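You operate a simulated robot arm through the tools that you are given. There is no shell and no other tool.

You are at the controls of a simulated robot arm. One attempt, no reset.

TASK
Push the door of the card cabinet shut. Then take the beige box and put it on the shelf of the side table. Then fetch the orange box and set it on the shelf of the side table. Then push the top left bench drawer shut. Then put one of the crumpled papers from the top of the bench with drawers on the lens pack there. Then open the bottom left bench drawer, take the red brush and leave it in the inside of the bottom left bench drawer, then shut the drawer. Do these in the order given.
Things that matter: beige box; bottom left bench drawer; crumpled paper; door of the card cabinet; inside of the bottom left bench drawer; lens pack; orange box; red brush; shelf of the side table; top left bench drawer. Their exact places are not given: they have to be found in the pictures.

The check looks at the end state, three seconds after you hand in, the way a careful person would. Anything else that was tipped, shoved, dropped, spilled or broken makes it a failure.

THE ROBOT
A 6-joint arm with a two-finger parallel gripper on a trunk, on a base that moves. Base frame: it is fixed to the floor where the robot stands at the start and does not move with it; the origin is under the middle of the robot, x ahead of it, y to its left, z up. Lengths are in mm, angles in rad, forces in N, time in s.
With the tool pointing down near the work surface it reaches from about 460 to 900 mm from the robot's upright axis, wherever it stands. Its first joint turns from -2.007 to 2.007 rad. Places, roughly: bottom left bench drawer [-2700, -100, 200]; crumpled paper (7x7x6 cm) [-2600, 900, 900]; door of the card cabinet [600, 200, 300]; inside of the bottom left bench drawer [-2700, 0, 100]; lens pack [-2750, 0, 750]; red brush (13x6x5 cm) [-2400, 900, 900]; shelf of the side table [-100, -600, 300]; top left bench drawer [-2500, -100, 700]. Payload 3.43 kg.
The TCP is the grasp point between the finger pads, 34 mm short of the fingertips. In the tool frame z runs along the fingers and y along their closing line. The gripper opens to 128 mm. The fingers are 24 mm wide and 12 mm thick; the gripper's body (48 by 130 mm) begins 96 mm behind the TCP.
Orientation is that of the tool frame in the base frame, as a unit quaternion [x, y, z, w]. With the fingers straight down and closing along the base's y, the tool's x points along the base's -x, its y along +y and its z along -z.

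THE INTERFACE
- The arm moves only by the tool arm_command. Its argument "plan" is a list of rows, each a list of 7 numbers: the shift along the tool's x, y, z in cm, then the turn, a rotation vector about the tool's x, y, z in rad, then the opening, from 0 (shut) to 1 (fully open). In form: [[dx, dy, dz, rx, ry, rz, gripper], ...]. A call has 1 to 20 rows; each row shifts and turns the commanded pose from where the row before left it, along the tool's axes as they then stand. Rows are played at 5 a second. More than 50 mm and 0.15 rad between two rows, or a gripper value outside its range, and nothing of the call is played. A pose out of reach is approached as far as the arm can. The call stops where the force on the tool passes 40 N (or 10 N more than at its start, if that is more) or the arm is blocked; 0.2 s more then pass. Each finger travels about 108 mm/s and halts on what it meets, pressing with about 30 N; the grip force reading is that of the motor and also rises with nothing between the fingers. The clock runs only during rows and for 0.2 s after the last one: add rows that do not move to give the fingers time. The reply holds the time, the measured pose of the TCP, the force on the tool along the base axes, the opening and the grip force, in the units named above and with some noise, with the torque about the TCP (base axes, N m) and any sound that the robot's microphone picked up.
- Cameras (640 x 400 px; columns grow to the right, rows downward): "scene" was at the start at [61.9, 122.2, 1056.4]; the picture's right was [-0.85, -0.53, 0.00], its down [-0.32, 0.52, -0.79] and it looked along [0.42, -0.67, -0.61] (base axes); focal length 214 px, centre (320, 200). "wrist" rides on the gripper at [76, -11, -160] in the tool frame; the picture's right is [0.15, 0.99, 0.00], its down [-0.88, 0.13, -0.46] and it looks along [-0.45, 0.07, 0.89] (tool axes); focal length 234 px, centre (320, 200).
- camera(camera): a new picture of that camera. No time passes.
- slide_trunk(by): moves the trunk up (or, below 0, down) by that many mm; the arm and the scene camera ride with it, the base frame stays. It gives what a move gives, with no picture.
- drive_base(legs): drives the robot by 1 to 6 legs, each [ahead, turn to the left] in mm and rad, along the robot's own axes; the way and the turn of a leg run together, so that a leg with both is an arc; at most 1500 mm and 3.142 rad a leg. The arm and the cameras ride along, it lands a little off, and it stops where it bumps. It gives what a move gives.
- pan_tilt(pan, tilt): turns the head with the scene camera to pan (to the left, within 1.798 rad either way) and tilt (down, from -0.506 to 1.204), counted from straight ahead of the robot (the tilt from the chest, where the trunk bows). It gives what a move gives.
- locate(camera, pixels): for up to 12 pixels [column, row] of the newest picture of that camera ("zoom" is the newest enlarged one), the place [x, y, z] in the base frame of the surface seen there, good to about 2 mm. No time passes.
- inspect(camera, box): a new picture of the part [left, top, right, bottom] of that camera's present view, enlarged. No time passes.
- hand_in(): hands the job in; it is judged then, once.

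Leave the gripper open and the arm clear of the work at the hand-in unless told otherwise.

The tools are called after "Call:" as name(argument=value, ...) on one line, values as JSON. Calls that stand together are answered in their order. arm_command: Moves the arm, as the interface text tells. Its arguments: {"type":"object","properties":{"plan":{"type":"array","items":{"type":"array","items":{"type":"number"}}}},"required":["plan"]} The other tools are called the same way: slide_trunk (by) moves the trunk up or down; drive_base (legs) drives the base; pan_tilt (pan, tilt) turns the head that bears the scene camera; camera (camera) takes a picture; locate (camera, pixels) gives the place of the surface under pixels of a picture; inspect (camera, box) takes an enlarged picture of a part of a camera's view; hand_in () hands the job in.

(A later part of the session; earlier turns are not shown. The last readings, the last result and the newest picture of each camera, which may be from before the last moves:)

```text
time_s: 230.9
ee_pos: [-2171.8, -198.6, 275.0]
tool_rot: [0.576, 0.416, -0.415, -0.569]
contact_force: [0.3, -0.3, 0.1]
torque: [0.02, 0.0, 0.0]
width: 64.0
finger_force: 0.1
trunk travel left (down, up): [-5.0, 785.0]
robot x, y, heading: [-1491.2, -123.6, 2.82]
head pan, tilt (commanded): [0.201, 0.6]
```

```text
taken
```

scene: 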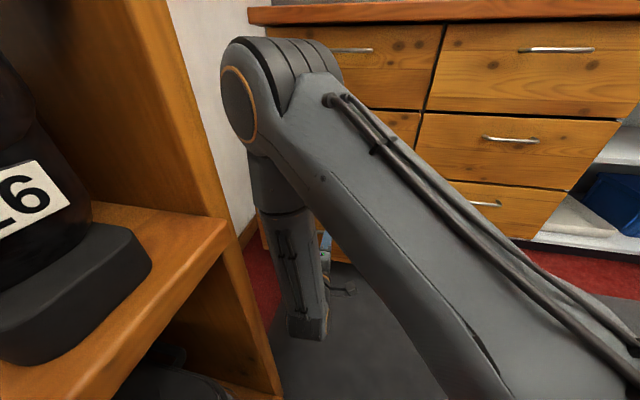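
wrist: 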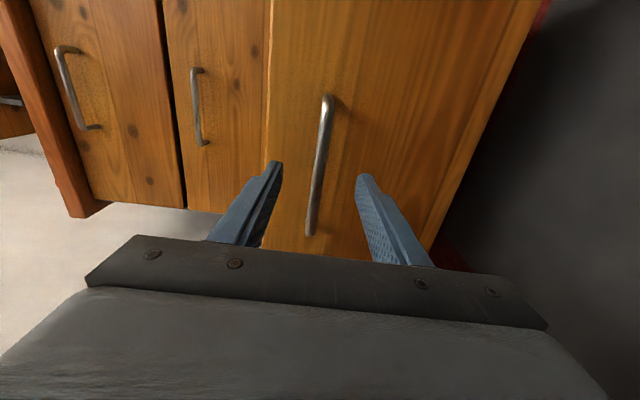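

Released and clear of the bar. I raise the trunk, then restore the tool-down orientation (unroll, untilt).

Call:
slide_trunk(by=400)

Call:
slide_trunk(by=300)

Call:
camera(camera="scene")

```text
time_s: 234.7
ee_pos: [-2168.9, -201.7, 676.4]
tool_rot: [0.574, 0.417, -0.418, -0.568]
contact_force: [-0.8, 0.2, 0.1]
torque: [0.0, 0.0, 0.03]
width: 63.9
finger_force: 0.1
trunk travel left (down, up): [-405.0, 385.0]
robot x, y, heading: [-1490.4, -122.9, 2.829]
head pan, tilt (commanded): [0.201, 0.6]
```

```text
time_s: 237.7
ee_pos: [-2169.4, -202.1, 976.1]
tool_rot: [0.574, 0.417, -0.417, -0.568]
contact_force: [0.2, 0.4, 1.8]
torque: [0.03, 0.0, 0.01]
width: 64.1
finger_force: 0.0
trunk travel left (down, up): [-705.0, 85.0]
robot x, y, heading: [-1491.8, -121.8, 2.829]
head pan, tilt (commanded): [0.201, 0.6]
```

```text
taken
```

scene: 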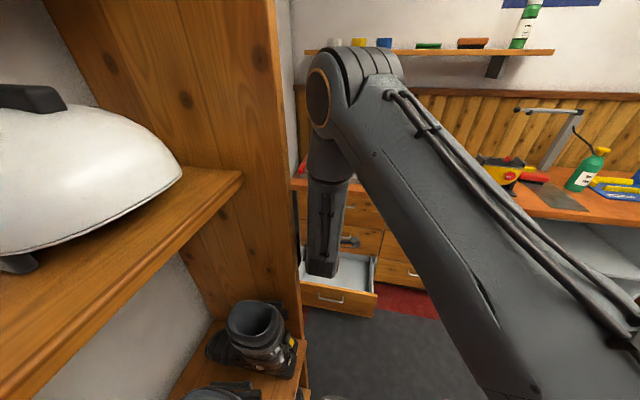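

The drawer stands open. I unroll and untilt the tool.

Call:
arm_command(plan=[[0, 0, 0, 0, 0, 0.1428, 0.6], [0, 0, 0, 0, 0, 0.1428, 0.6], [0, 0, 0, 0, 0, 0.1428, 0.6], [0, 0, 0, 0, 0, 0.1428, 0.6], [0, 0, 0, 0, 0, 0.1428, 0.6], [0, 0, 0, 0, 0, 0.1428, 0.6], [0, 0, 0, 0, 0, 0.1428, 0.6], [0, 0, 0, 0, 0, 0.1428, 0.6], [0, 0, 0, 0, 0, 0.1428, 0.6], [0, 0, 0, 0, 0, 0.1428, 0.6], [0, 0, 0, 0, 0, 0.1428, 0.6], [0, 0, 0, 0, 0, 0, 0.6]])

Call:
arm_command(plan=[[0, 0, 0, 0, 0.1428, 0, 0.6], [0, 0, 0, 0, 0.1428, 0, 0.6], [0, 0, 0, 0, 0.1428, 0, 0.6], [0, 0, 0, 0, 0.1428, 0, 0.6], [0, 0, 0, 0, 0.1428, 0, 0.6], [0, 0, 0, 0, 0.1428, 0, 0.6], [0, 0, 0, 0, 0.1428, 0, 0.6], [0, 0, 0, 0, 0.1428, 0, 0.6], [0, 0, 0, 0, 0.1428, 0, 0.6], [0, 0, 0, 0, 0.1428, 0, 0.6], [0, 0, 0, 0, 0.1428, 0, 0.6], [0, 0, 0, 0, 0, 0, 0.6]])

Call:
camera(camera="scene")

Call:
camera(camera="wrist")

```text
time_s: 240.3
ee_pos: [-2178.6, -205.9, 981.8]
tool_rot: [0.704, -0.091, -0.693, -0.128]
contact_force: [0.2, -0.4, -0.6]
torque: [-0.01, 0.0, 0.01]
width: 76.7
finger_force: 0.1
out of reach, approached as far as the arm can: row 11
trunk travel left (down, up): [-705.0, 85.0]
robot x, y, heading: [-1490.9, -121.2, 2.829]
head pan, tilt (commanded): [0.201, 0.6]
```

```text
time_s: 242.9
ee_pos: [-2177.9, -208.0, 982.4]
tool_rot: [0.987, -0.155, 0.008, -0.027]
contact_force: [0.5, 0.8, -0.7]
torque: [0.03, 0.06, 0.01]
width: 76.7
finger_force: 0.0
trunk travel left (down, up): [-705.0, 85.0]
robot x, y, heading: [-1491.2, -122.1, 2.829]
head pan, tilt (commanded): [0.201, 0.6]
```

```text
taken
```

scene: 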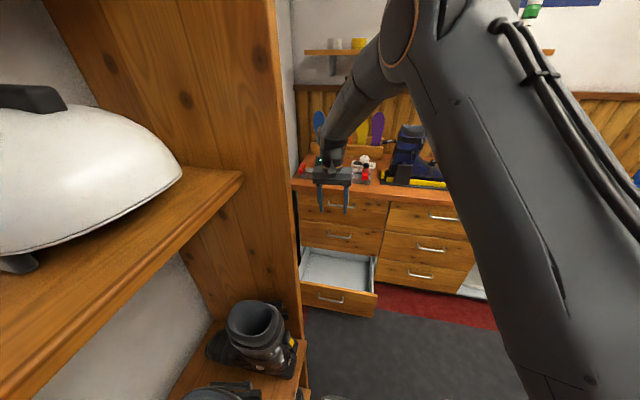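

```text
taken
```

wrist: 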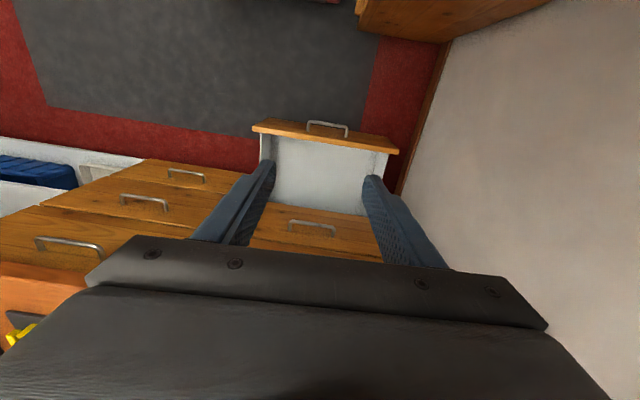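

The tool is down again with a 0.056 rad residual tilt, which I'll correct. The wrist view shows the open drawer's interior (px 320,180); I locate it for later.

Call:
locate(camera="wrist", pixels=[[320, 175], [300, 150], [345, 160], [280, 200], [355, 205], [325, 127], [258, 125], [397, 147], [270, 150], [382, 165], [310, 200], [320, 140]])

Call:
arm_command(plan=[[0, 0, 0, -0.0556, -0.0075, 0, 0.6], [0, 0, -4, 0, 0, 0, 0.6], [0, 0, -4, 0, 0, 0, 0.6], [0, 0, -4, 0, 0, 0, 0.6], [0, 0, 0, 0, 0, 0, 0.6]])

```text
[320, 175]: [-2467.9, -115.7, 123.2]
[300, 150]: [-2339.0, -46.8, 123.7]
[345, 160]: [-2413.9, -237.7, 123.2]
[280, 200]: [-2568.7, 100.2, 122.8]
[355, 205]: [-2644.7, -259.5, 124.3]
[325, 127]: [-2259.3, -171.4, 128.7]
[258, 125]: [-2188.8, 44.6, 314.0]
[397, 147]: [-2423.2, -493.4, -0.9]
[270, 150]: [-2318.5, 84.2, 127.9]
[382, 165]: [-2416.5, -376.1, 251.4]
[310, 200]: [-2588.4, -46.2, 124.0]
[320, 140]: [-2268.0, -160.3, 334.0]
```

```text
time_s: 244.1
ee_pos: [-2177.5, -207.6, 1101.2]
tool_rot: [0.988, -0.156, 0.0, 0.0]
contact_force: [-0.3, -0.2, -0.8]
torque: [0.0, 0.01, 0.03]
width: 76.9
finger_force: 0.0
trunk travel left (down, up): [-705.0, 85.0]
robot x, y, heading: [-1492.9, -123.1, 2.83]
head pan, tilt (commanded): [0.201, 0.6]
```

Drawer inside: floor z≈123, free from u≈−2330 to the front panel at u≈−2112 (top z 334). Now I fetch the brush: retract the arm and drive to the right, staying back from the bench first.

Call:
arm_command(plan=[[4.8, 0, -1.5, 0, 0, 0, 0.6], [4.8, 0, -1.5, 0, 0, 0, 0.6], [4.8, 0, -1.5, 0, 0, 0, 0.6], [0, 0, 0, 0, 0, 0, 0.6]])

Call:
drive_base(legs=[[0, -1.1], [724, 0], [0, 1.1]])

Call:
pan_tilt(pan=-0.1, tilt=0.6)

Call:
camera(camera="scene")

```text
refused: row 1 steps farther than a row can; nothing moved
```

```text
time_s: 245.5
ee_pos: [-2178.0, -66.5, 1101.6]
tool_rot: [0.967, -0.254, 0.0, 0.0]
contact_force: [0.7, -0.6, 0.0]
torque: [-0.01, 0.02, 0.03]
width: 76.8
finger_force: 0.1
trunk travel left (down, up): [-705.0, 85.0]
robot x, y, heading: [-1487.1, -123.5, 2.632]
head pan, tilt (commanded): [0.201, 0.6]
stopped in leg 1: the robot was blocked; the commanded pose is now the measured one
```

```text
time_s: 246.3
ee_pos: [-2178.0, -66.2, 1100.8]
tool_rot: [0.967, -0.255, -0.001, 0.0]
contact_force: [-0.6, 0.6, -0.3]
torque: [0.0, 0.03, 0.0]
width: 76.8
finger_force: 0.0
trunk travel left (down, up): [-705.0, 85.0]
robot x, y, heading: [-1488.6, -120.2, 2.631]
head pan, tilt (commanded): [-0.099, 0.6]
```

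```text
taken
```

scene: 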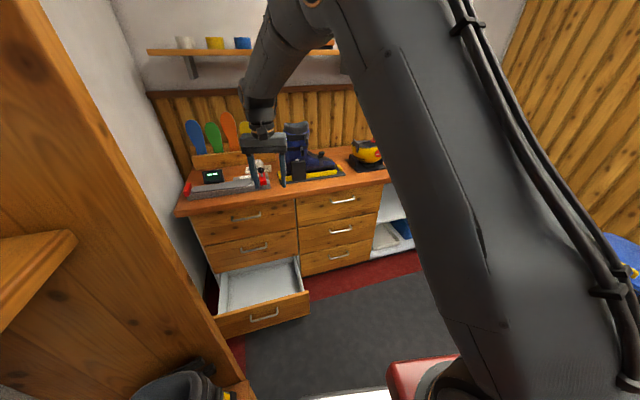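

The turn was blocked again: the robot's rear evidently extends farther back than I assumed and meets the boot shelf. First I swing the arm to the right so it is clear of the shelf, then I'll free the base by turning left and backing out.

Call:
arm_command(plan=[[0.94, -4.53, 0, 0, 0, 0, 0.6], [0.94, -4.53, 0, 0, 0, 0, 0.6], [0.94, -4.53, 0, 0, 0, 0, 0.6], [0.94, -4.53, 0, 0, 0, 0, 0.6], [0.94, -4.53, 0, 0, 0, 0, 0.6], [0.94, -4.53, 0, 0, 0, 0, 0.6], [0.94, -4.53, 0, 0, 0, 0, 0.6], [0.94, -4.53, 0, 0, 0, 0, 0.6], [0.94, -4.53, 0, 0, 0, 0, 0.6], [0.94, -4.53, 0, 0, 0, 0, 0.6], [0, 0, 0, 0, 0, 0, 0.6]])

Call:
pan_tilt(pan=1.79, tilt=1.1)

Call:
camera(camera="scene")

```text
time_s: 248.7
ee_pos: [-1870.8, 280.1, 1101.7]
tool_rot: [0.967, -0.255, -0.002, 0.0]
contact_force: [-0.3, -0.4, 0.4]
torque: [0.0, 0.03, -0.01]
width: 76.8
finger_force: 0.0
trunk travel left (down, up): [-705.0, 85.0]
robot x, y, heading: [-1490.2, -123.5, 2.631]
head pan, tilt (commanded): [-0.099, 0.6]
```

```text
time_s: 250.6
ee_pos: [-1872.2, 279.8, 1102.3]
tool_rot: [0.967, -0.255, 0.0, 0.0]
contact_force: [-0.6, 0.2, -0.4]
torque: [-0.01, 0.02, 0.01]
width: 76.6
finger_force: 0.2
trunk travel left (down, up): [-705.0, 85.0]
robot x, y, heading: [-1491.0, -118.4, 2.626]
head pan, tilt (commanded): [1.791, 1.1]
```

```text
taken
```

scene: 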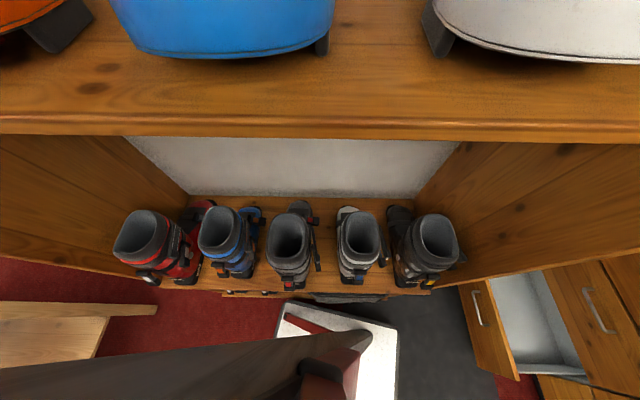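

I zoom on the contact zone between the plate and the shelf.

Call:
inspect(camera="scene", box=[200, 250, 440, 370])

Call:
locate(camera="zoom", pixels=[[228, 135], [215, 165], [440, 170], [300, 125], [350, 125], [80, 115], [160, 118], [390, 120], [440, 120], [215, 112], [480, 125], [240, 110]])

```text
2.67 times, centred on (320, 310) of scene
```

zoom: 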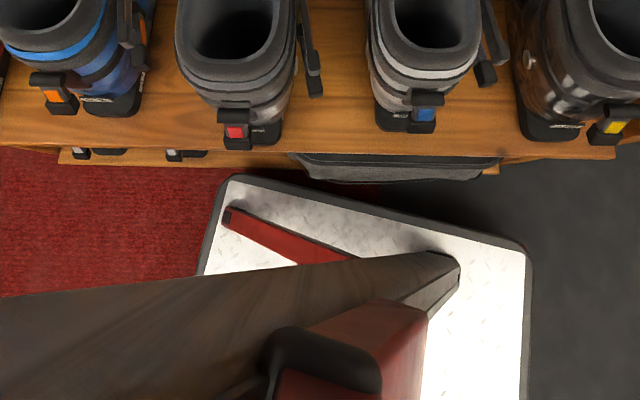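

```text
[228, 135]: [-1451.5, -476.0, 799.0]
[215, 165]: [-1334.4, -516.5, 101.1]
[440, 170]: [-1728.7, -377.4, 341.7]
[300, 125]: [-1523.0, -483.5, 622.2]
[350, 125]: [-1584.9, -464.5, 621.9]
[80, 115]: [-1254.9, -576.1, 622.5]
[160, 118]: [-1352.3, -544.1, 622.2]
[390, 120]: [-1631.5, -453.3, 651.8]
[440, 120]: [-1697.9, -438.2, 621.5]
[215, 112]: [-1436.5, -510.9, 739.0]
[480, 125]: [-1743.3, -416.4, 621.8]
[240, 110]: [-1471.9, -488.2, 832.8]
```

Call:
locate(camera="zoom", pixels=[[232, 182], [226, 190], [212, 240], [204, 270], [300, 196], [400, 220], [520, 250], [300, 170], [400, 178], [335, 178], [470, 178], [240, 172]])

```text
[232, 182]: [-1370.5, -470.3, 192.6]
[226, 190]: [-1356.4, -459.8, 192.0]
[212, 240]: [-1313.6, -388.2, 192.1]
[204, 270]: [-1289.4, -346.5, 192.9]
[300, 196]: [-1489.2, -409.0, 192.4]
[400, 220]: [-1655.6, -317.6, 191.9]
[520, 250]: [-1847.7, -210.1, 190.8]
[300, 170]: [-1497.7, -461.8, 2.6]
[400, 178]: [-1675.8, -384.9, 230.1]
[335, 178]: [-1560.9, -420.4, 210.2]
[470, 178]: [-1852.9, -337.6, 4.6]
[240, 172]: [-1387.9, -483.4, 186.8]
```

The plate's rear-left corner touches the fixed shelf board (front v≈−890); bag and boots are not touched. I turn left to free it, then back away along the aisle.

Call:
drive_base(legs=[[0, 0.32]])

Call:
drive_base(legs=[[-400, 0]])

```text
time_s: 252.0
ee_pos: [-1977.4, 142.5, 1101.3]
tool_rot: [0.995, -0.1, -0.001, 0.0]
contact_force: [-0.7, 0.1, 0.6]
torque: [0.03, -0.03, 0.0]
width: 77.1
finger_force: 0.1
trunk travel left (down, up): [-705.0, 85.0]
robot x, y, heading: [-1492.2, -123.1, 2.948]
head pan, tilt (commanded): [1.791, 1.1]
```

```text
time_s: 254.5
ee_pos: [-1576.9, 58.3, 1101.9]
tool_rot: [0.995, -0.098, -0.002, 0.0]
contact_force: [-0.5, 0.2, -0.3]
torque: [-0.02, 0.02, 0.0]
width: 76.7
finger_force: 0.1
trunk travel left (down, up): [-705.0, 85.0]
robot x, y, heading: [-1090.1, -202.6, 2.95]
head pan, tilt (commanded): [1.791, 1.1]
```

Free. Now I turn right 0.45 and drive forward 600 mm, gaining distance from the shelf.

Call:
drive_base(legs=[[0, -0.45]])

Call:
drive_base(legs=[[600, 0]])

```text
time_s: 256.2
ee_pos: [-1413.0, 249.1, 1100.7]
tool_rot: [0.948, -0.318, -0.001, -0.002]
contact_force: [-0.1, -0.8, 0.5]
torque: [0.02, -0.02, -0.03]
width: 77.0
finger_force: 0.1
trunk travel left (down, up): [-705.0, 85.0]
robot x, y, heading: [-1084.6, -203.2, 2.501]
head pan, tilt (commanded): [1.791, 1.1]
```

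```text
time_s: 259.6
ee_pos: [-1892.5, 612.8, 1101.7]
tool_rot: [0.948, -0.319, -0.001, 0.0]
contact_force: [0.6, -0.7, -0.2]
torque: [0.02, 0.04, -0.02]
width: 76.7
finger_force: 0.1
trunk travel left (down, up): [-705.0, 85.0]
robot x, y, heading: [-1560.9, 163.2, 2.492]
head pan, tilt (commanded): [1.791, 1.1]
```

Now clear of the shelf (v≈−324). I continue diagonally toward the brush and then look before turning.

Call:
drive_base(legs=[[0, -0.5], [440, 0]])

Call:
pan_tilt(pan=0.6, tilt=0.6)

Call:
camera(camera="scene")

```text
time_s: 263.8
ee_pos: [-1823.1, 1120.9, 1101.1]
tool_rot: [0.839, -0.544, 0.0, 0.0]
contact_force: [-0.6, 0.2, 0.2]
torque: [-0.03, 0.0, -0.02]
width: 76.8
finger_force: 0.0
trunk travel left (down, up): [-705.0, 85.0]
robot x, y, heading: [-1753.0, 574.7, 1.992]
head pan, tilt (commanded): [1.791, 1.1]
```

```text
time_s: 265.2
ee_pos: [-1822.6, 1123.7, 1102.5]
tool_rot: [0.839, -0.544, 0.0, -0.001]
contact_force: [0.4, -0.2, 0.0]
torque: [-0.02, -0.01, -0.02]
width: 76.9
finger_force: 0.1
trunk travel left (down, up): [-705.0, 85.0]
robot x, y, heading: [-1758.8, 571.4, 1.992]
head pan, tilt (commanded): [0.6, 0.6]
```

```text
taken
```

scene: 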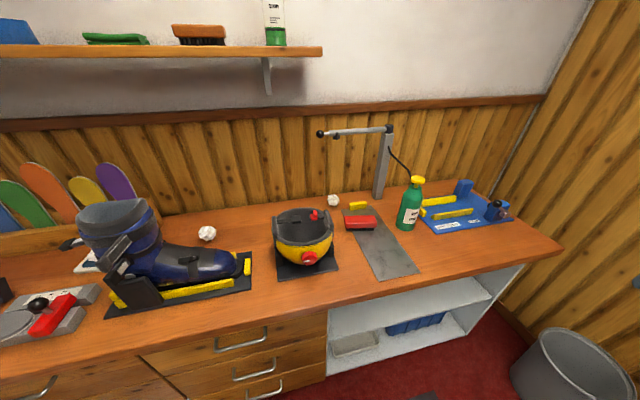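

I see the red brush at px (360,222) on a grey slab, paper behind, spray bottle (410,205), a post with a rod arm above (320–390,130). I zoom and locate these.

Call:
inspect(camera="scene", box=[290, 110, 470, 290])

Call:
locate(camera="scene", pixels=[[320, 133], [355, 131], [390, 128], [381, 190], [417, 180], [410, 210], [405, 228], [330, 245], [328, 215], [316, 212], [384, 150], [358, 205]])

```text
2.22 times, centred on (380, 200) of scene
```

zoom: 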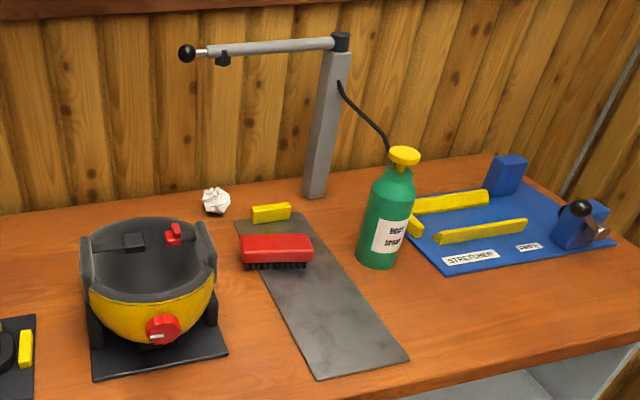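

```text
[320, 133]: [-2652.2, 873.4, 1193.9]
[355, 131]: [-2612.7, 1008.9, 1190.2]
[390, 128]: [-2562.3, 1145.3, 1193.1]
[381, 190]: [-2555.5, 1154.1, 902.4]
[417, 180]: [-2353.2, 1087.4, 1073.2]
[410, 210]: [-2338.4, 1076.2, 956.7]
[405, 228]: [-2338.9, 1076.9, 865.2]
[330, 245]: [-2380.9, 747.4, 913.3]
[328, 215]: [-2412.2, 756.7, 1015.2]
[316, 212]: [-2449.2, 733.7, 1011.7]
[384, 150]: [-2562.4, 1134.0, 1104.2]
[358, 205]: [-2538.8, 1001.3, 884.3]
```

I locate the brush's corners from the zoom.

Call:
locate(camera="zoom", pixels=[[243, 240], [302, 236], [311, 258], [246, 260], [275, 248], [250, 268], [305, 266], [275, 268], [216, 200], [270, 212], [330, 300], [240, 285]])

```text
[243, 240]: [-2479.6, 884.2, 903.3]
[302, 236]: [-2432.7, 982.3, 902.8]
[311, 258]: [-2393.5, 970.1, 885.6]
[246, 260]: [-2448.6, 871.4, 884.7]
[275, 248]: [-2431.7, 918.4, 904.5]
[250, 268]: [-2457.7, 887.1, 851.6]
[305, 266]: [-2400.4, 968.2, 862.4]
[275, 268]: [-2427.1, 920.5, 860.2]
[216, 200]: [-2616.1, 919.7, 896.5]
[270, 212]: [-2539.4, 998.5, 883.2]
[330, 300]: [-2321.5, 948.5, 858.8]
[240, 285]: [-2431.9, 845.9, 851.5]
```

Brush: centre ≈(−2439,927), top z≈904, long axis at ≈1.08 rad, lying on the slab (z≈859). I raise the tool and move it above the brush, then yaw so the fingers close across its width.

Call:
arm_command(plan=[[0, 0, -4.8, 0, 0, 0, 0.75], [-0.511, 4.59, 0, 0, 0, 0, 0.75], [-0.511, 4.59, 0, 0, 0, 0, 0.75], [-0.511, 4.59, 0, 0, 0, 0, 0.75], [-0.511, 4.59, 0, 0, 0, 0, 0.75], [-0.511, 4.59, 0, 0, 0, 0, 0.75], [-0.511, 4.59, 0, 0, 0, 0, 0.75], [-0.511, 4.59, 0, 0, 0, 0, 0.75], [-0.511, 4.59, 0, 0, 0, 0, 0.75], [-0.511, 4.59, 0, 0, 0, 0, 0.75], [-0.511, 4.59, 0, 0, 0, 0, 0.75], [-0.511, 4.59, 0, 0, 0, 0, 0.75], [-0.511, 4.59, 0, 0, 0, 0, 0.75], [-0.511, 4.59, 0, 0, 0, 0, 0.75], [-0.511, 4.59, 0, 0, 0, 0, 0.75], [0, 0, 0, 0, 0, 0, 0.75]])

Call:
arm_command(plan=[[0, 0, 0, 0, 0, 0.13, 0.75], [0, 0, 0, 0, 0, 0.13, 0.75], [0, 0, 0, 0, 0, 0.13, 0.75], [0, 0, 0, 0, 0, 0.13, 0.75], [0, 0, 0, 0, 0, 0.13, 0.75], [0, 0, 0, 0, 0, 0.13, 0.75], [0, 0, 0, 0, 0, 0.131, 0.75], [0, 0, 0, 0, 0, 0, 0.75]])

Call:
camera(camera="wrist")

Call:
camera(camera="scene")

```text
time_s: 268.6
ee_pos: [-2435.6, 924.6, 1151.6]
tool_rot: [0.839, -0.544, 0.0, -0.001]
contact_force: [0.1, -0.2, 0.6]
torque: [0.01, -0.02, 0.02]
width: 95.8
finger_force: 0.1
trunk travel left (down, up): [-705.0, 85.0]
robot x, y, heading: [-1755.7, 577.2, 1.996]
head pan, tilt (commanded): [0.6, 0.6]
```

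```text
time_s: 270.4
ee_pos: [-2438.8, 926.9, 1151.0]
tool_rot: [-0.512, 0.859, 0.0, 0.0]
contact_force: [-0.7, -0.8, 0.9]
torque: [0.0, -0.04, 0.03]
width: 96.1
finger_force: 0.0
trunk travel left (down, up): [-705.0, 85.0]
robot x, y, heading: [-1752.6, 573.0, 1.993]
head pan, tilt (commanded): [0.6, 0.6]
```

```text
taken
```

wrist: 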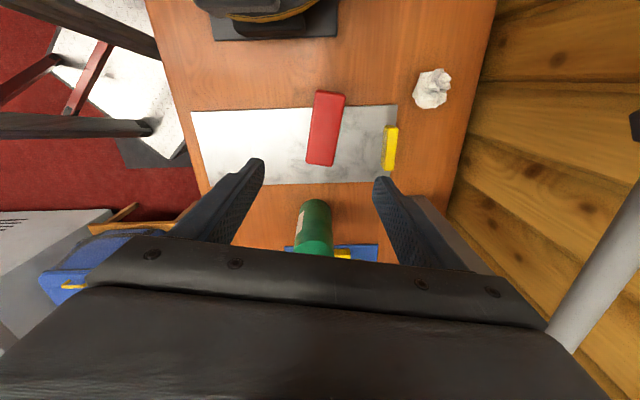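

```text
taken
```

scene: 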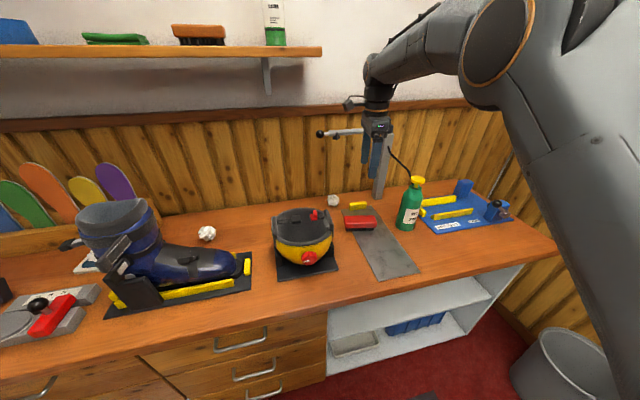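

The brush (px 307–345, 92–165) is in clear view. I locate its corners for yaw and centre.

Call:
locate(camera="wrist", pixels=[[319, 94], [343, 97], [332, 163], [309, 159], [326, 128], [331, 96], [320, 160], [308, 165], [390, 150], [316, 210], [250, 130]])

Call:
inspect(camera="wrist", box=[260, 70, 400, 190])

```text
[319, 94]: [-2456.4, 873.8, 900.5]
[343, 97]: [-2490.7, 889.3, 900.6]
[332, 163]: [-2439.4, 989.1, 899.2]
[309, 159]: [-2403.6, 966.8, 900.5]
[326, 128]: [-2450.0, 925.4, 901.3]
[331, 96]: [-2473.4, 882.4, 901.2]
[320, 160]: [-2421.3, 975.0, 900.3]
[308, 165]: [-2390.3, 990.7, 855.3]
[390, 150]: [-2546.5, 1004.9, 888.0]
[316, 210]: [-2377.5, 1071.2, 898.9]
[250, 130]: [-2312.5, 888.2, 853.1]
```

```text
3.33 times, centred on (330, 130) of wrist
```

zoom: 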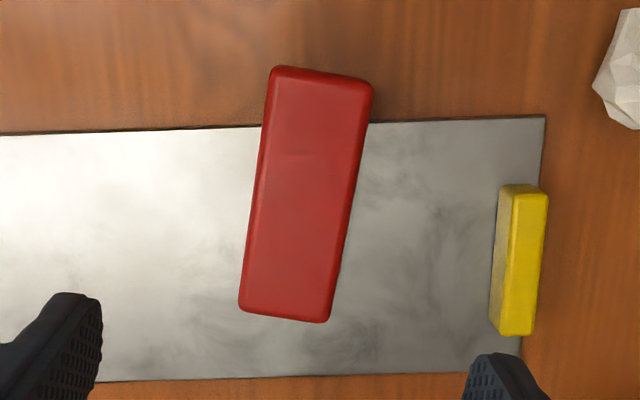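

Centre ≈(−2447,930), yaw 1.076 matches the tool. I shift 9 mm sideways and descend to z≈895.

Call:
arm_command(plan=[[0.15, 0.9, 0, 0, 0, 0, 0.75], [0, 0, 4.8, 0, 0, 0, 0.75], [0, 0, 4.8, 0, 0, 0, 0.75], [0, 0, 4.8, 0, 0, 0, 0.75], [0, 0, 4.8, 0, 0, 0, 0.75], [0, 0, 4.0, 0, 0, 0, 0.75], [0, 0, 0, 0, 0, 0, 0.75]])

Call:
camera(camera="wrist")

Call:
inspect(camera="scene", box=[290, 110, 470, 290])

```text
time_s: 272.0
ee_pos: [-2447.3, 929.2, 916.2]
tool_rot: [-0.514, 0.858, 0.001, -0.001]
contact_force: [0.6, 0.3, 1.0]
torque: [-0.01, -0.01, -0.03]
width: 96.1
finger_force: 0.2
trunk travel left (down, up): [-705.0, 85.0]
robot x, y, heading: [-1753.1, 570.3, 1.995]
head pan, tilt (commanded): [0.6, 0.6]
```

```text
taken
```

wrist: 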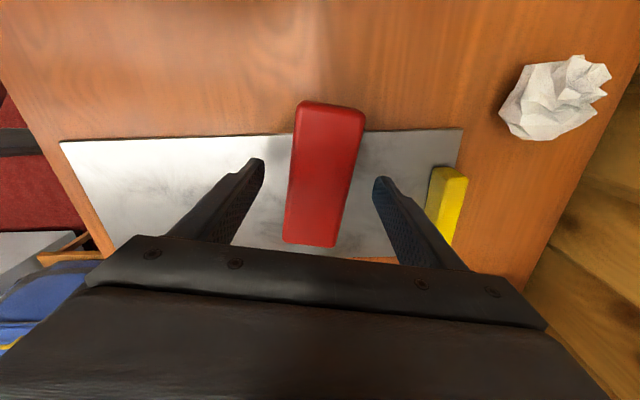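

```text
2.22 times, centred on (380, 200) of scene
```

zoom: 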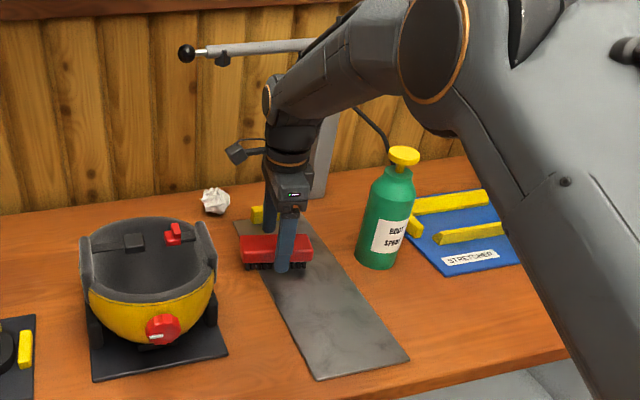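

Fingers straddle the brush. I lower to ~895 and close.

Call:
arm_command(plan=[[0, 0, 1.5, 0, 0, 0, 0.75], [0, 0, 0.6, 0, 0, 0, 0.75], [0, 0, 0, 0, 0, 0, 0.75]])

Call:
arm_command(plan=[[0, 0, 0, 0, 0, 0, 0.5], [0, 0, 0, 0, 0, 0, 0.3], [0, 0, 0, 0, 0, 0, 0], [0, 0, 0, 0, 0, 0, 0], [0, 0, 0, 0, 0, 0, 0]])

Call:
arm_command(plan=[[0, 0, -2, 0, 0, 0, 0], [0, 0, -4, 0, 0, 0, 0], [0, 0, -4, 0, 0, 0, 0], [0, 0, 0, 0, 0, 0, 0]])

Call:
camera(camera="wrist")

Call:
inspect(camera="scene", box=[290, 110, 470, 290])

```text
time_s: 272.8
ee_pos: [-2448.3, 928.3, 896.4]
tool_rot: [-0.513, 0.858, 0.0, 0.0]
contact_force: [0.2, -0.4, 1.3]
torque: [-0.03, 0.02, 0.01]
width: 96.2
finger_force: 0.1
trunk travel left (down, up): [-705.0, 85.0]
robot x, y, heading: [-1749.9, 572.9, 1.995]
head pan, tilt (commanded): [0.6, 0.6]
```

```text
time_s: 274.0
ee_pos: [-2447.3, 928.9, 898.3]
tool_rot: [-0.513, 0.859, -0.001, 0.0]
contact_force: [0.2, -1.5, 0.1]
torque: [0.07, 0.0, -0.02]
width: 51.3
finger_force: 31.0
trunk travel left (down, up): [-705.0, 85.0]
robot x, y, heading: [-1750.9, 569.0, 1.99]
head pan, tilt (commanded): [0.6, 0.6]
```

```text
time_s: 275.0
ee_pos: [-2447.3, 927.2, 998.0]
tool_rot: [-0.514, 0.858, 0.0, 0.0]
contact_force: [-0.2, 0.4, -1.6]
torque: [0.03, -0.02, 0.03]
width: 51.7
finger_force: 30.1
trunk travel left (down, up): [-705.0, 85.0]
robot x, y, heading: [-1757.1, 570.7, 1.988]
head pan, tilt (commanded): [0.6, 0.6]
```

```text
taken
```

wrist: 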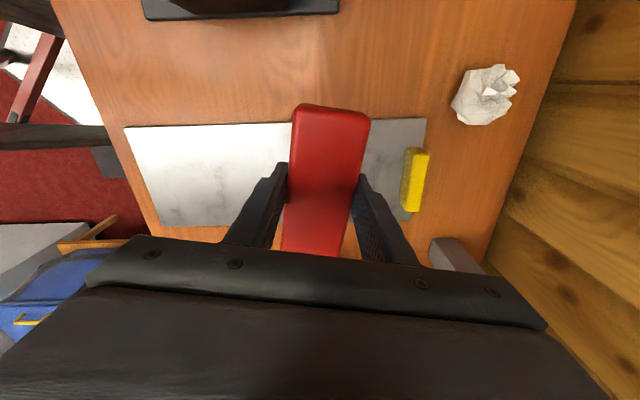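

```text
2.22 times, centred on (380, 200) of scene
```

zoom: 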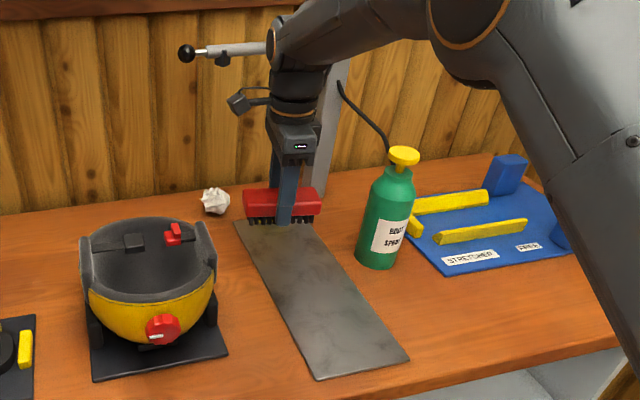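

Brush held (51.5 mm). I raise it to z≈1150, retract it in front of the robot, and turn the tool in line with the robot.

Call:
arm_command(plan=[[0, 0, -4.9, 0, 0, 0, 0], [0, 0, -4.9, 0, 0, 0, 0], [0, 0, -4.9, 0, 0, 0, 0], [-3.58, -3.35, 0, 0, 0, 0, 0], [-3.58, -3.35, 0, 0, 0, 0, 0], [-3.58, -3.35, 0, 0, 0, 0, 0], [-3.58, -3.35, 0, 0, 0, 0, 0], [-3.58, -3.35, 0, 0, 0, 0, 0], [-3.58, -3.35, 0, 0, 0, 0, 0], [-3.58, -3.35, 0, 0, 0, 0, 0], [-3.58, -3.35, 0, 0, 0, 0, 0], [-3.58, -3.35, 0, 0, 0, 0, 0], [-3.58, -3.35, 0, 0, 0, 0, 0], [0, 0, 0, 0, 0, 0, 0]])

Call:
arm_command(plan=[[0, 0, 0, 0, 0, -0.13, 0], [0, 0, 0, 0, 0, -0.13, 0], [0, 0, 0, 0, 0, -0.13, 0], [0, 0, 0, 0, 0, -0.13, 0], [0, 0, 0, 0, 0, -0.13, 0], [0, 0, 0, 0, 0, -0.13, 0], [0, 0, 0, 0, 0, -0.134, 0], [0, 0, 0, 0, 0, 0, 0]])

Call:
camera(camera="wrist")

```text
time_s: 278.0
ee_pos: [-1980.8, 1086.2, 1144.3]
tool_rot: [-0.515, 0.857, 0.0, 0.0]
contact_force: [0.8, -0.1, -1.3]
torque: [-0.04, 0.02, 0.0]
width: 51.2
finger_force: 29.9
trunk travel left (down, up): [-705.0, 85.0]
robot x, y, heading: [-1754.8, 571.0, 1.991]
head pan, tilt (commanded): [0.6, 0.6]
```

```text
time_s: 279.8
ee_pos: [-1982.3, 1085.1, 1144.2]
tool_rot: [0.841, -0.541, 0.0, 0.0]
contact_force: [-0.1, -0.8, -1.7]
torque: [-0.02, 0.0, -0.02]
width: 51.4
finger_force: 30.4
trunk travel left (down, up): [-705.0, 85.0]
robot x, y, heading: [-1753.6, 571.5, 1.995]
head pan, tilt (commanded): [0.6, 0.6]
```

```text
taken
```

wrist: 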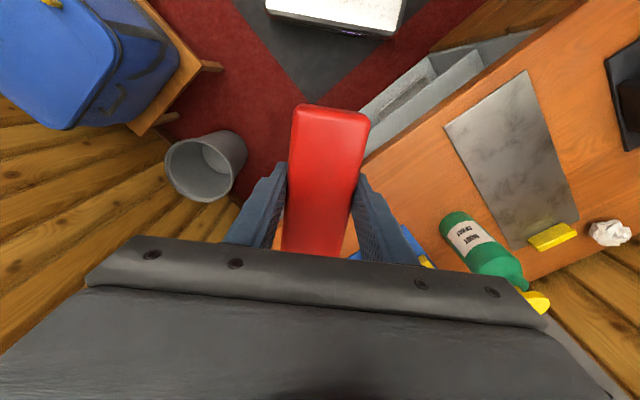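

Now I drive back and left to the drawer stand: turn right 0.32, back 508 mm, turn left to face the bench.

Call:
drive_base(legs=[[0, -0.32], [-508, 0]])

Call:
drive_base(legs=[[0, 1.158]])

Call:
pan_tilt(pan=0.5, tilt=0.8)

Call:
camera(camera="scene")

```text
time_s: 283.8
ee_pos: [-1757.5, 623.3, 1143.6]
tool_rot: [0.743, -0.669, 0.0, 0.0]
contact_force: [-0.7, -0.4, -1.0]
torque: [0.02, -0.01, -0.02]
width: 51.3
finger_force: 30.3
trunk travel left (down, up): [-705.0, 85.0]
robot x, y, heading: [-1699.9, 64.2, 1.677]
head pan, tilt (commanded): [0.6, 0.6]
```

```text
time_s: 287.1
ee_pos: [-2239.9, 222.6, 1144.8]
tool_rot: [0.99, -0.143, 0.0, 0.0]
contact_force: [-0.2, -0.7, -1.1]
torque: [-0.01, -0.05, 0.01]
width: 51.1
finger_force: 30.3
trunk travel left (down, up): [-705.0, 85.0]
robot x, y, heading: [-1698.8, 60.0, 2.858]
head pan, tilt (commanded): [0.6, 0.6]
```

```text
time_s: 287.9
ee_pos: [-2239.9, 223.8, 1143.5]
tool_rot: [0.99, -0.143, -0.001, 0.0]
contact_force: [-0.1, 0.0, -1.5]
torque: [0.02, -0.01, -0.03]
width: 51.3
finger_force: 29.9
trunk travel left (down, up): [-705.0, 85.0]
robot x, y, heading: [-1699.6, 63.7, 2.859]
head pan, tilt (commanded): [0.499, 0.799]
```

```text
taken
```

scene: 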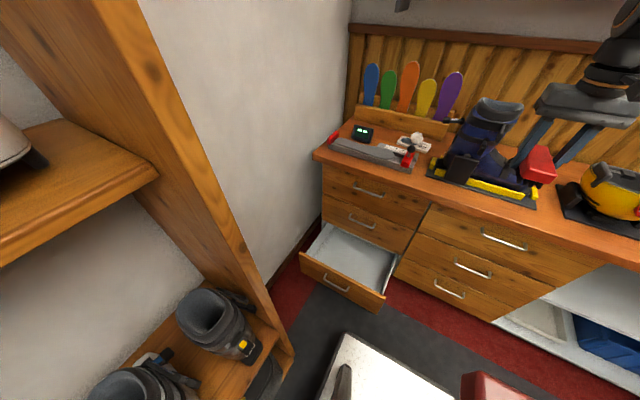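

In place; the open drawer is visible (px 350,255). I locate its interior, front panel and side edges.

Call:
locate(camera="scene", pixels=[[350, 255], [335, 245], [375, 270], [345, 285], [300, 256], [380, 305], [392, 265], [325, 228], [360, 225], [340, 278], [385, 290], [310, 258]])

Call:
inspect(camera="scene", box=[280, 160, 440, 330])

```text
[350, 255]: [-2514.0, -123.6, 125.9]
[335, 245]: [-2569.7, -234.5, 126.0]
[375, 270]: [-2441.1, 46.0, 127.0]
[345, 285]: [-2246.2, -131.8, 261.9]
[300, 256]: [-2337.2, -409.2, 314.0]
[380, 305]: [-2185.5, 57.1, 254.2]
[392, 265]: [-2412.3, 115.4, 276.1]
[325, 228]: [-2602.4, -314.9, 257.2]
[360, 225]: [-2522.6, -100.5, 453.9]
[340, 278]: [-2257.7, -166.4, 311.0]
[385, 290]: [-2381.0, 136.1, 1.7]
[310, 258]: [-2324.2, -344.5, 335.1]
```

```text
2.35 times, centred on (360, 245) of scene
```

zoom: 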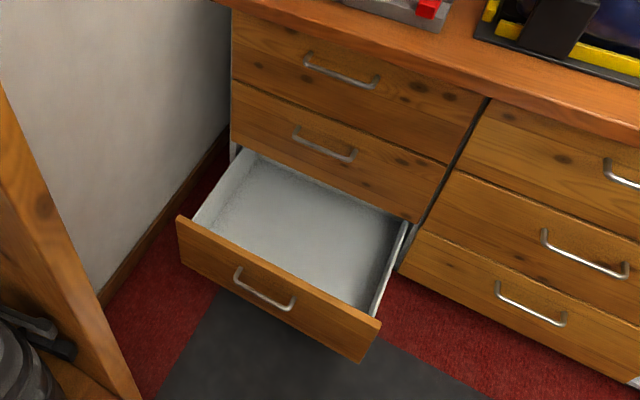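

Front panel inner face u≈−2117 (top z 335), floor z≈125. I move the brush in front of the bench above the drawer (u −2240, v −850), still high.

Call:
arm_command(plan=[[-0.611, 4.674, 0, 0, 0, 0, 0], [-0.611, 4.674, 0, 0, 0, 0, 0], [-0.611, 4.674, 0, 0, 0, 0, 0], [-0.611, 4.674, 0, 0, 0, 0, 0], [-0.611, 4.674, 0, 0, 0, 0, 0], [-0.611, 4.674, 0, 0, 0, 0, 0], [-0.611, 4.674, 0, 0, 0, 0, 0], [-0.611, 4.674, 0, 0, 0, 0, 0], [0, 0, 0, 0, 0, 0.025, 0], [0, 0, 0, 0, 0, 0, 0]])

Call:
slide_trunk(by=-350)

Call:
camera(camera="wrist")

Call:
camera(camera="scene")

```text
time_s: 290.1
ee_pos: [-2390.9, -123.9, 1143.4]
tool_rot: [0.988, -0.155, 0.0, 0.0]
contact_force: [0.2, -1.0, -1.8]
torque: [0.02, -0.01, 0.0]
width: 51.5
finger_force: 30.3
trunk travel left (down, up): [-705.0, 85.0]
robot x, y, heading: [-1698.3, 59.0, 2.858]
head pan, tilt (commanded): [0.499, 0.799]
```

```text
time_s: 293.5
ee_pos: [-2392.0, -121.0, 793.7]
tool_rot: [0.988, -0.155, -0.001, 0.0]
contact_force: [0.0, 0.5, -1.3]
torque: [0.01, -0.01, -0.01]
width: 51.3
finger_force: 30.5
trunk travel left (down, up): [-355.0, 435.0]
robot x, y, heading: [-1704.0, 62.5, 2.857]
head pan, tilt (commanded): [0.499, 0.799]
```

```text
taken
```

wrist: 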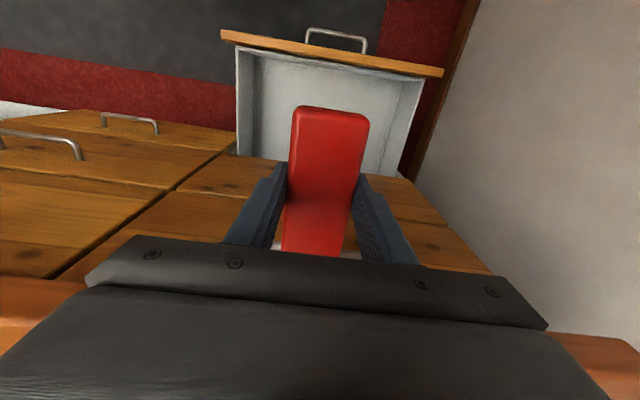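

```text
taken
```

scene: 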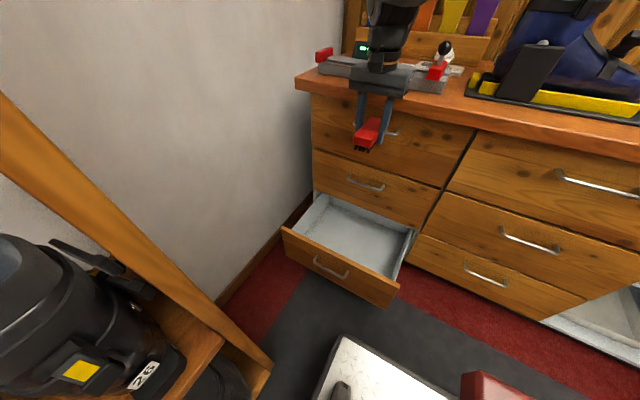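

Clear of handles by ~30 mm. I lower the trunk the rest.

Call:
slide_trunk(by=-350)

Call:
camera(camera="wrist")

Call:
camera(camera="scene")

```text
time_s: 296.9
ee_pos: [-2392.2, -122.0, 443.8]
tool_rot: [0.988, -0.155, -0.002, 0.0]
contact_force: [0.6, 0.2, -0.8]
torque: [0.0, 0.0, 0.01]
width: 51.3
finger_force: 30.7
trunk travel left (down, up): [-5.0, 785.0]
robot x, y, heading: [-1697.3, 60.0, 2.853]
head pan, tilt (commanded): [0.499, 0.799]
```

```text
taken
```

wrist: 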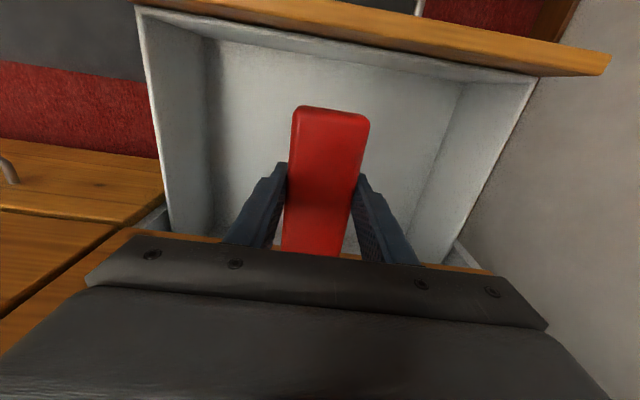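

```text
taken
```

scene: 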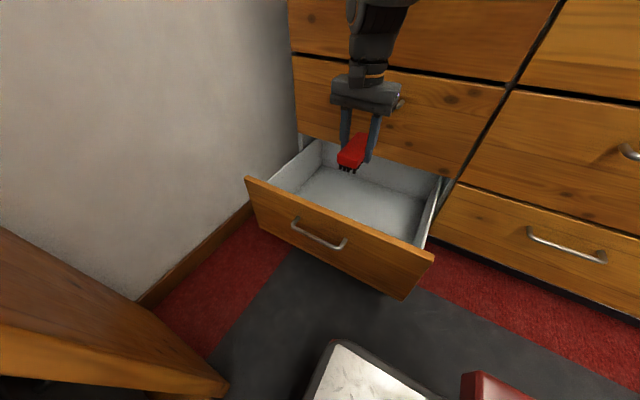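

The brush is over the drawer's inside. I lower it to z≈220 and check.

Call:
arm_command(plan=[[0, 0, 4.5, 0, 0, 0, 0], [0, 0, 4.5, 0, 0, 0, 0], [0, 0, 4.5, 0, 0, 0, 0], [0, 0, 4.5, 0, 0, 0, 0], [0, 0, 4.4, 0, 0, 0, 0], [0, 0, 0, 0, 0, 0, 0]])

Call:
camera(camera="wrist")

Call:
camera(camera="scene")

```text
time_s: 298.3
ee_pos: [-2391.8, -120.7, 218.7]
tool_rot: [0.988, -0.155, 0.0, 0.0]
contact_force: [1.1, 0.0, -0.9]
torque: [0.01, -0.02, -0.01]
width: 51.2
finger_force: 29.7
trunk travel left (down, up): [-5.0, 785.0]
robot x, y, heading: [-1699.4, 61.6, 2.85]
head pan, tilt (commanded): [0.499, 0.799]
```

```text
taken
```

wrist: 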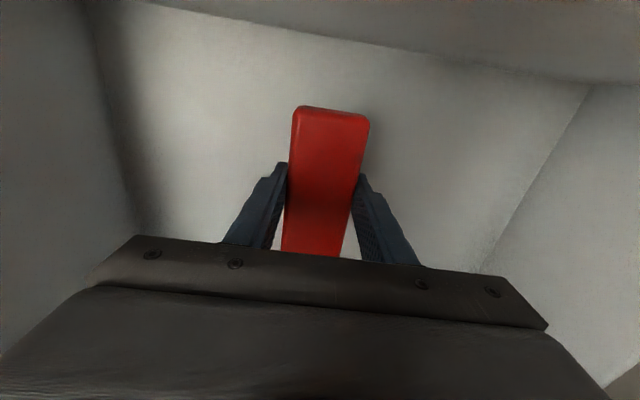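

```text
taken
```

scene: 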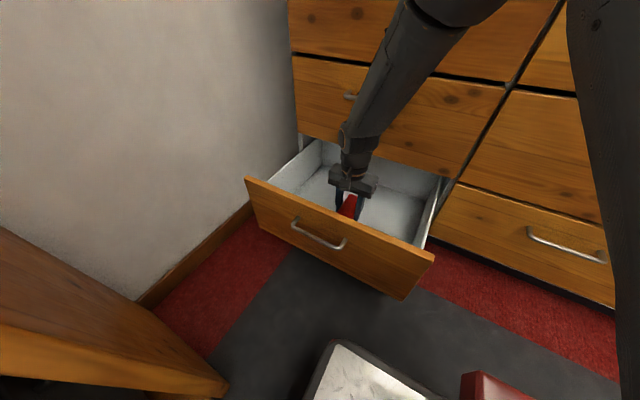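

All clear. I lower toward the drawer floor (z≈166).

Call:
arm_command(plan=[[0, 0, 3.0, 0, 0, 0, 0], [0, 0, 1.5, 0, 0, 0, 0], [0, 0, 0.5, 0, 0, 0, 0], [0, 0, 0.3, 0, 0, 0, 0], [0, 0, 0, 0, 0, 0, 0]])

Call:
inspect(camera="scene", box=[280, 130, 440, 270])

```text
time_s: 299.5
ee_pos: [-2391.8, -120.6, 167.1]
tool_rot: [0.988, -0.155, 0.0, 0.0]
contact_force: [0.0, -0.8, -1.3]
torque: [-0.02, -0.01, 0.01]
width: 51.4
finger_force: 29.6
trunk travel left (down, up): [-5.0, 785.0]
robot x, y, heading: [-1699.0, 59.8, 2.854]
head pan, tilt (commanded): [0.499, 0.799]
```

```text
2.86 times, centred on (360, 200) of scene
```

zoom: 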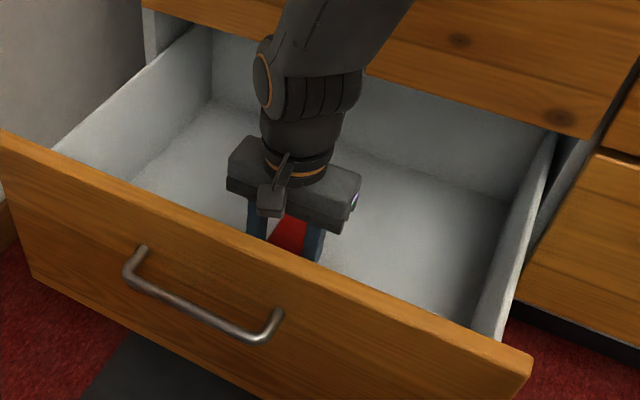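

Brush bottom ≈128, floor ≈125. I lower 3 mm and release.

Call:
arm_command(plan=[[0, 0, 0.2, 0, 0, 0, 0], [0, 0, 0.1, 0, 0, 0, 0], [0, 0, 0, 0, 0, 0, 0], [0, 0, 0, 0, 0, 0, 0.5], [0, 0, 0, 0, 0, 0, 0.65], [0, 0, 0, 0, 0, 0, 0.65], [0, 0, 0, 0, 0, 0, 0.65]])

Call:
camera(camera="wrist")

```text
time_s: 301.1
ee_pos: [-2393.0, -122.2, 162.5]
tool_rot: [0.988, -0.155, 0.0, 0.0]
contact_force: [-0.2, -0.8, 0.4]
torque: [-0.02, 0.0, 0.0]
width: 83.3
finger_force: 0.1
trunk travel left (down, up): [-5.0, 785.0]
robot x, y, heading: [-1697.5, 61.6, 2.854]
head pan, tilt (commanded): [0.499, 0.799]
```

```text
taken
```

wrist: 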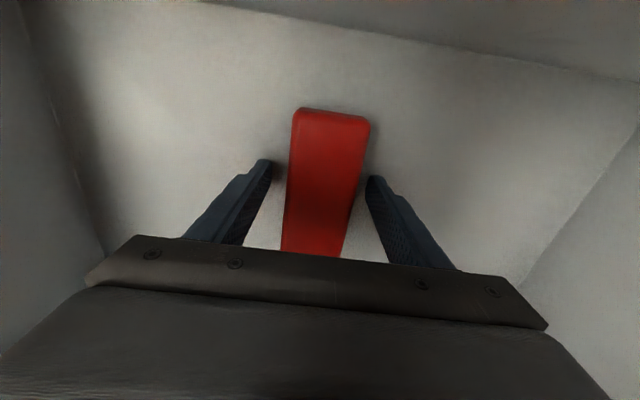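

The brush lies on the drawer floor. I lift the open gripper straight out and check.

Call:
arm_command(plan=[[0, 0, -2.0, 0, 0, 0, 0.65], [0, 0, -4.5, 0, 0, 0, 0.65], [0, 0, -4.5, 0, 0, 0, 0.65], [0, 0, -4.5, 0, 0, 0, 0.65], [0, 0, -4.5, 0, 0, 0, 0.65], [0, 0, -4.5, 0, 0, 0, 0.65], [0, 0, -4.5, 0, 0, 0, 0.65], [0, 0, 0, 0, 0, 0, 0.65]])

Call:
camera(camera="wrist")

Call:
inspect(camera="scene", box=[240, 80, 480, 300])

```text
time_s: 302.9
ee_pos: [-2392.7, -123.0, 453.3]
tool_rot: [0.988, -0.155, -0.001, 0.0]
contact_force: [0.5, 0.1, 0.4]
torque: [-0.05, 0.0, 0.02]
width: 83.3
finger_force: 0.0
trunk travel left (down, up): [-5.0, 785.0]
robot x, y, heading: [-1700.9, 62.6, 2.854]
head pan, tilt (commanded): [0.499, 0.799]
```

```text
taken
```

wrist: 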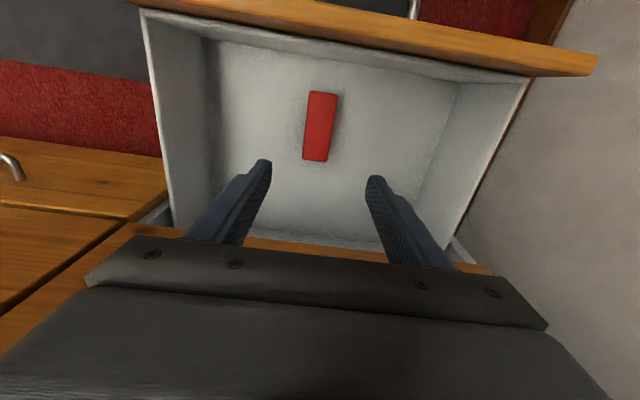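

```text
1.82 times, centred on (360, 190) of scene
```

zoom: 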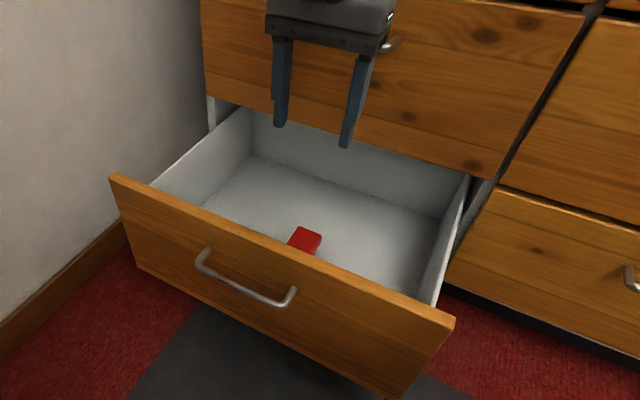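

The brush is inside the drawer. I back the base 170 mm so the tool comes out in front of the drawer, closing the gripper for the push.

Call:
drive_base(legs=[[-175, 0]])

Call:
camera(camera="wrist")

```text
time_s: 304.4
ee_pos: [-2224.2, -172.5, 453.1]
tool_rot: [0.988, -0.156, 0.0, 0.0]
contact_force: [-0.8, -0.1, -0.1]
torque: [0.02, 0.02, 0.02]
width: 83.4
finger_force: 0.1
trunk travel left (down, up): [-5.0, 785.0]
robot x, y, heading: [-1528.5, 11.8, 2.856]
head pan, tilt (commanded): [0.499, 0.799]
```

```text
taken
```

wrist: 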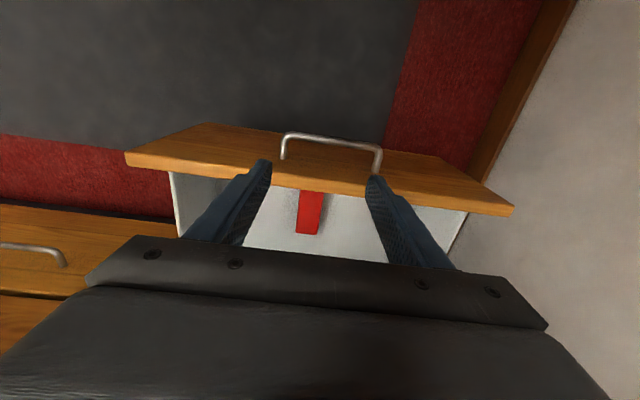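

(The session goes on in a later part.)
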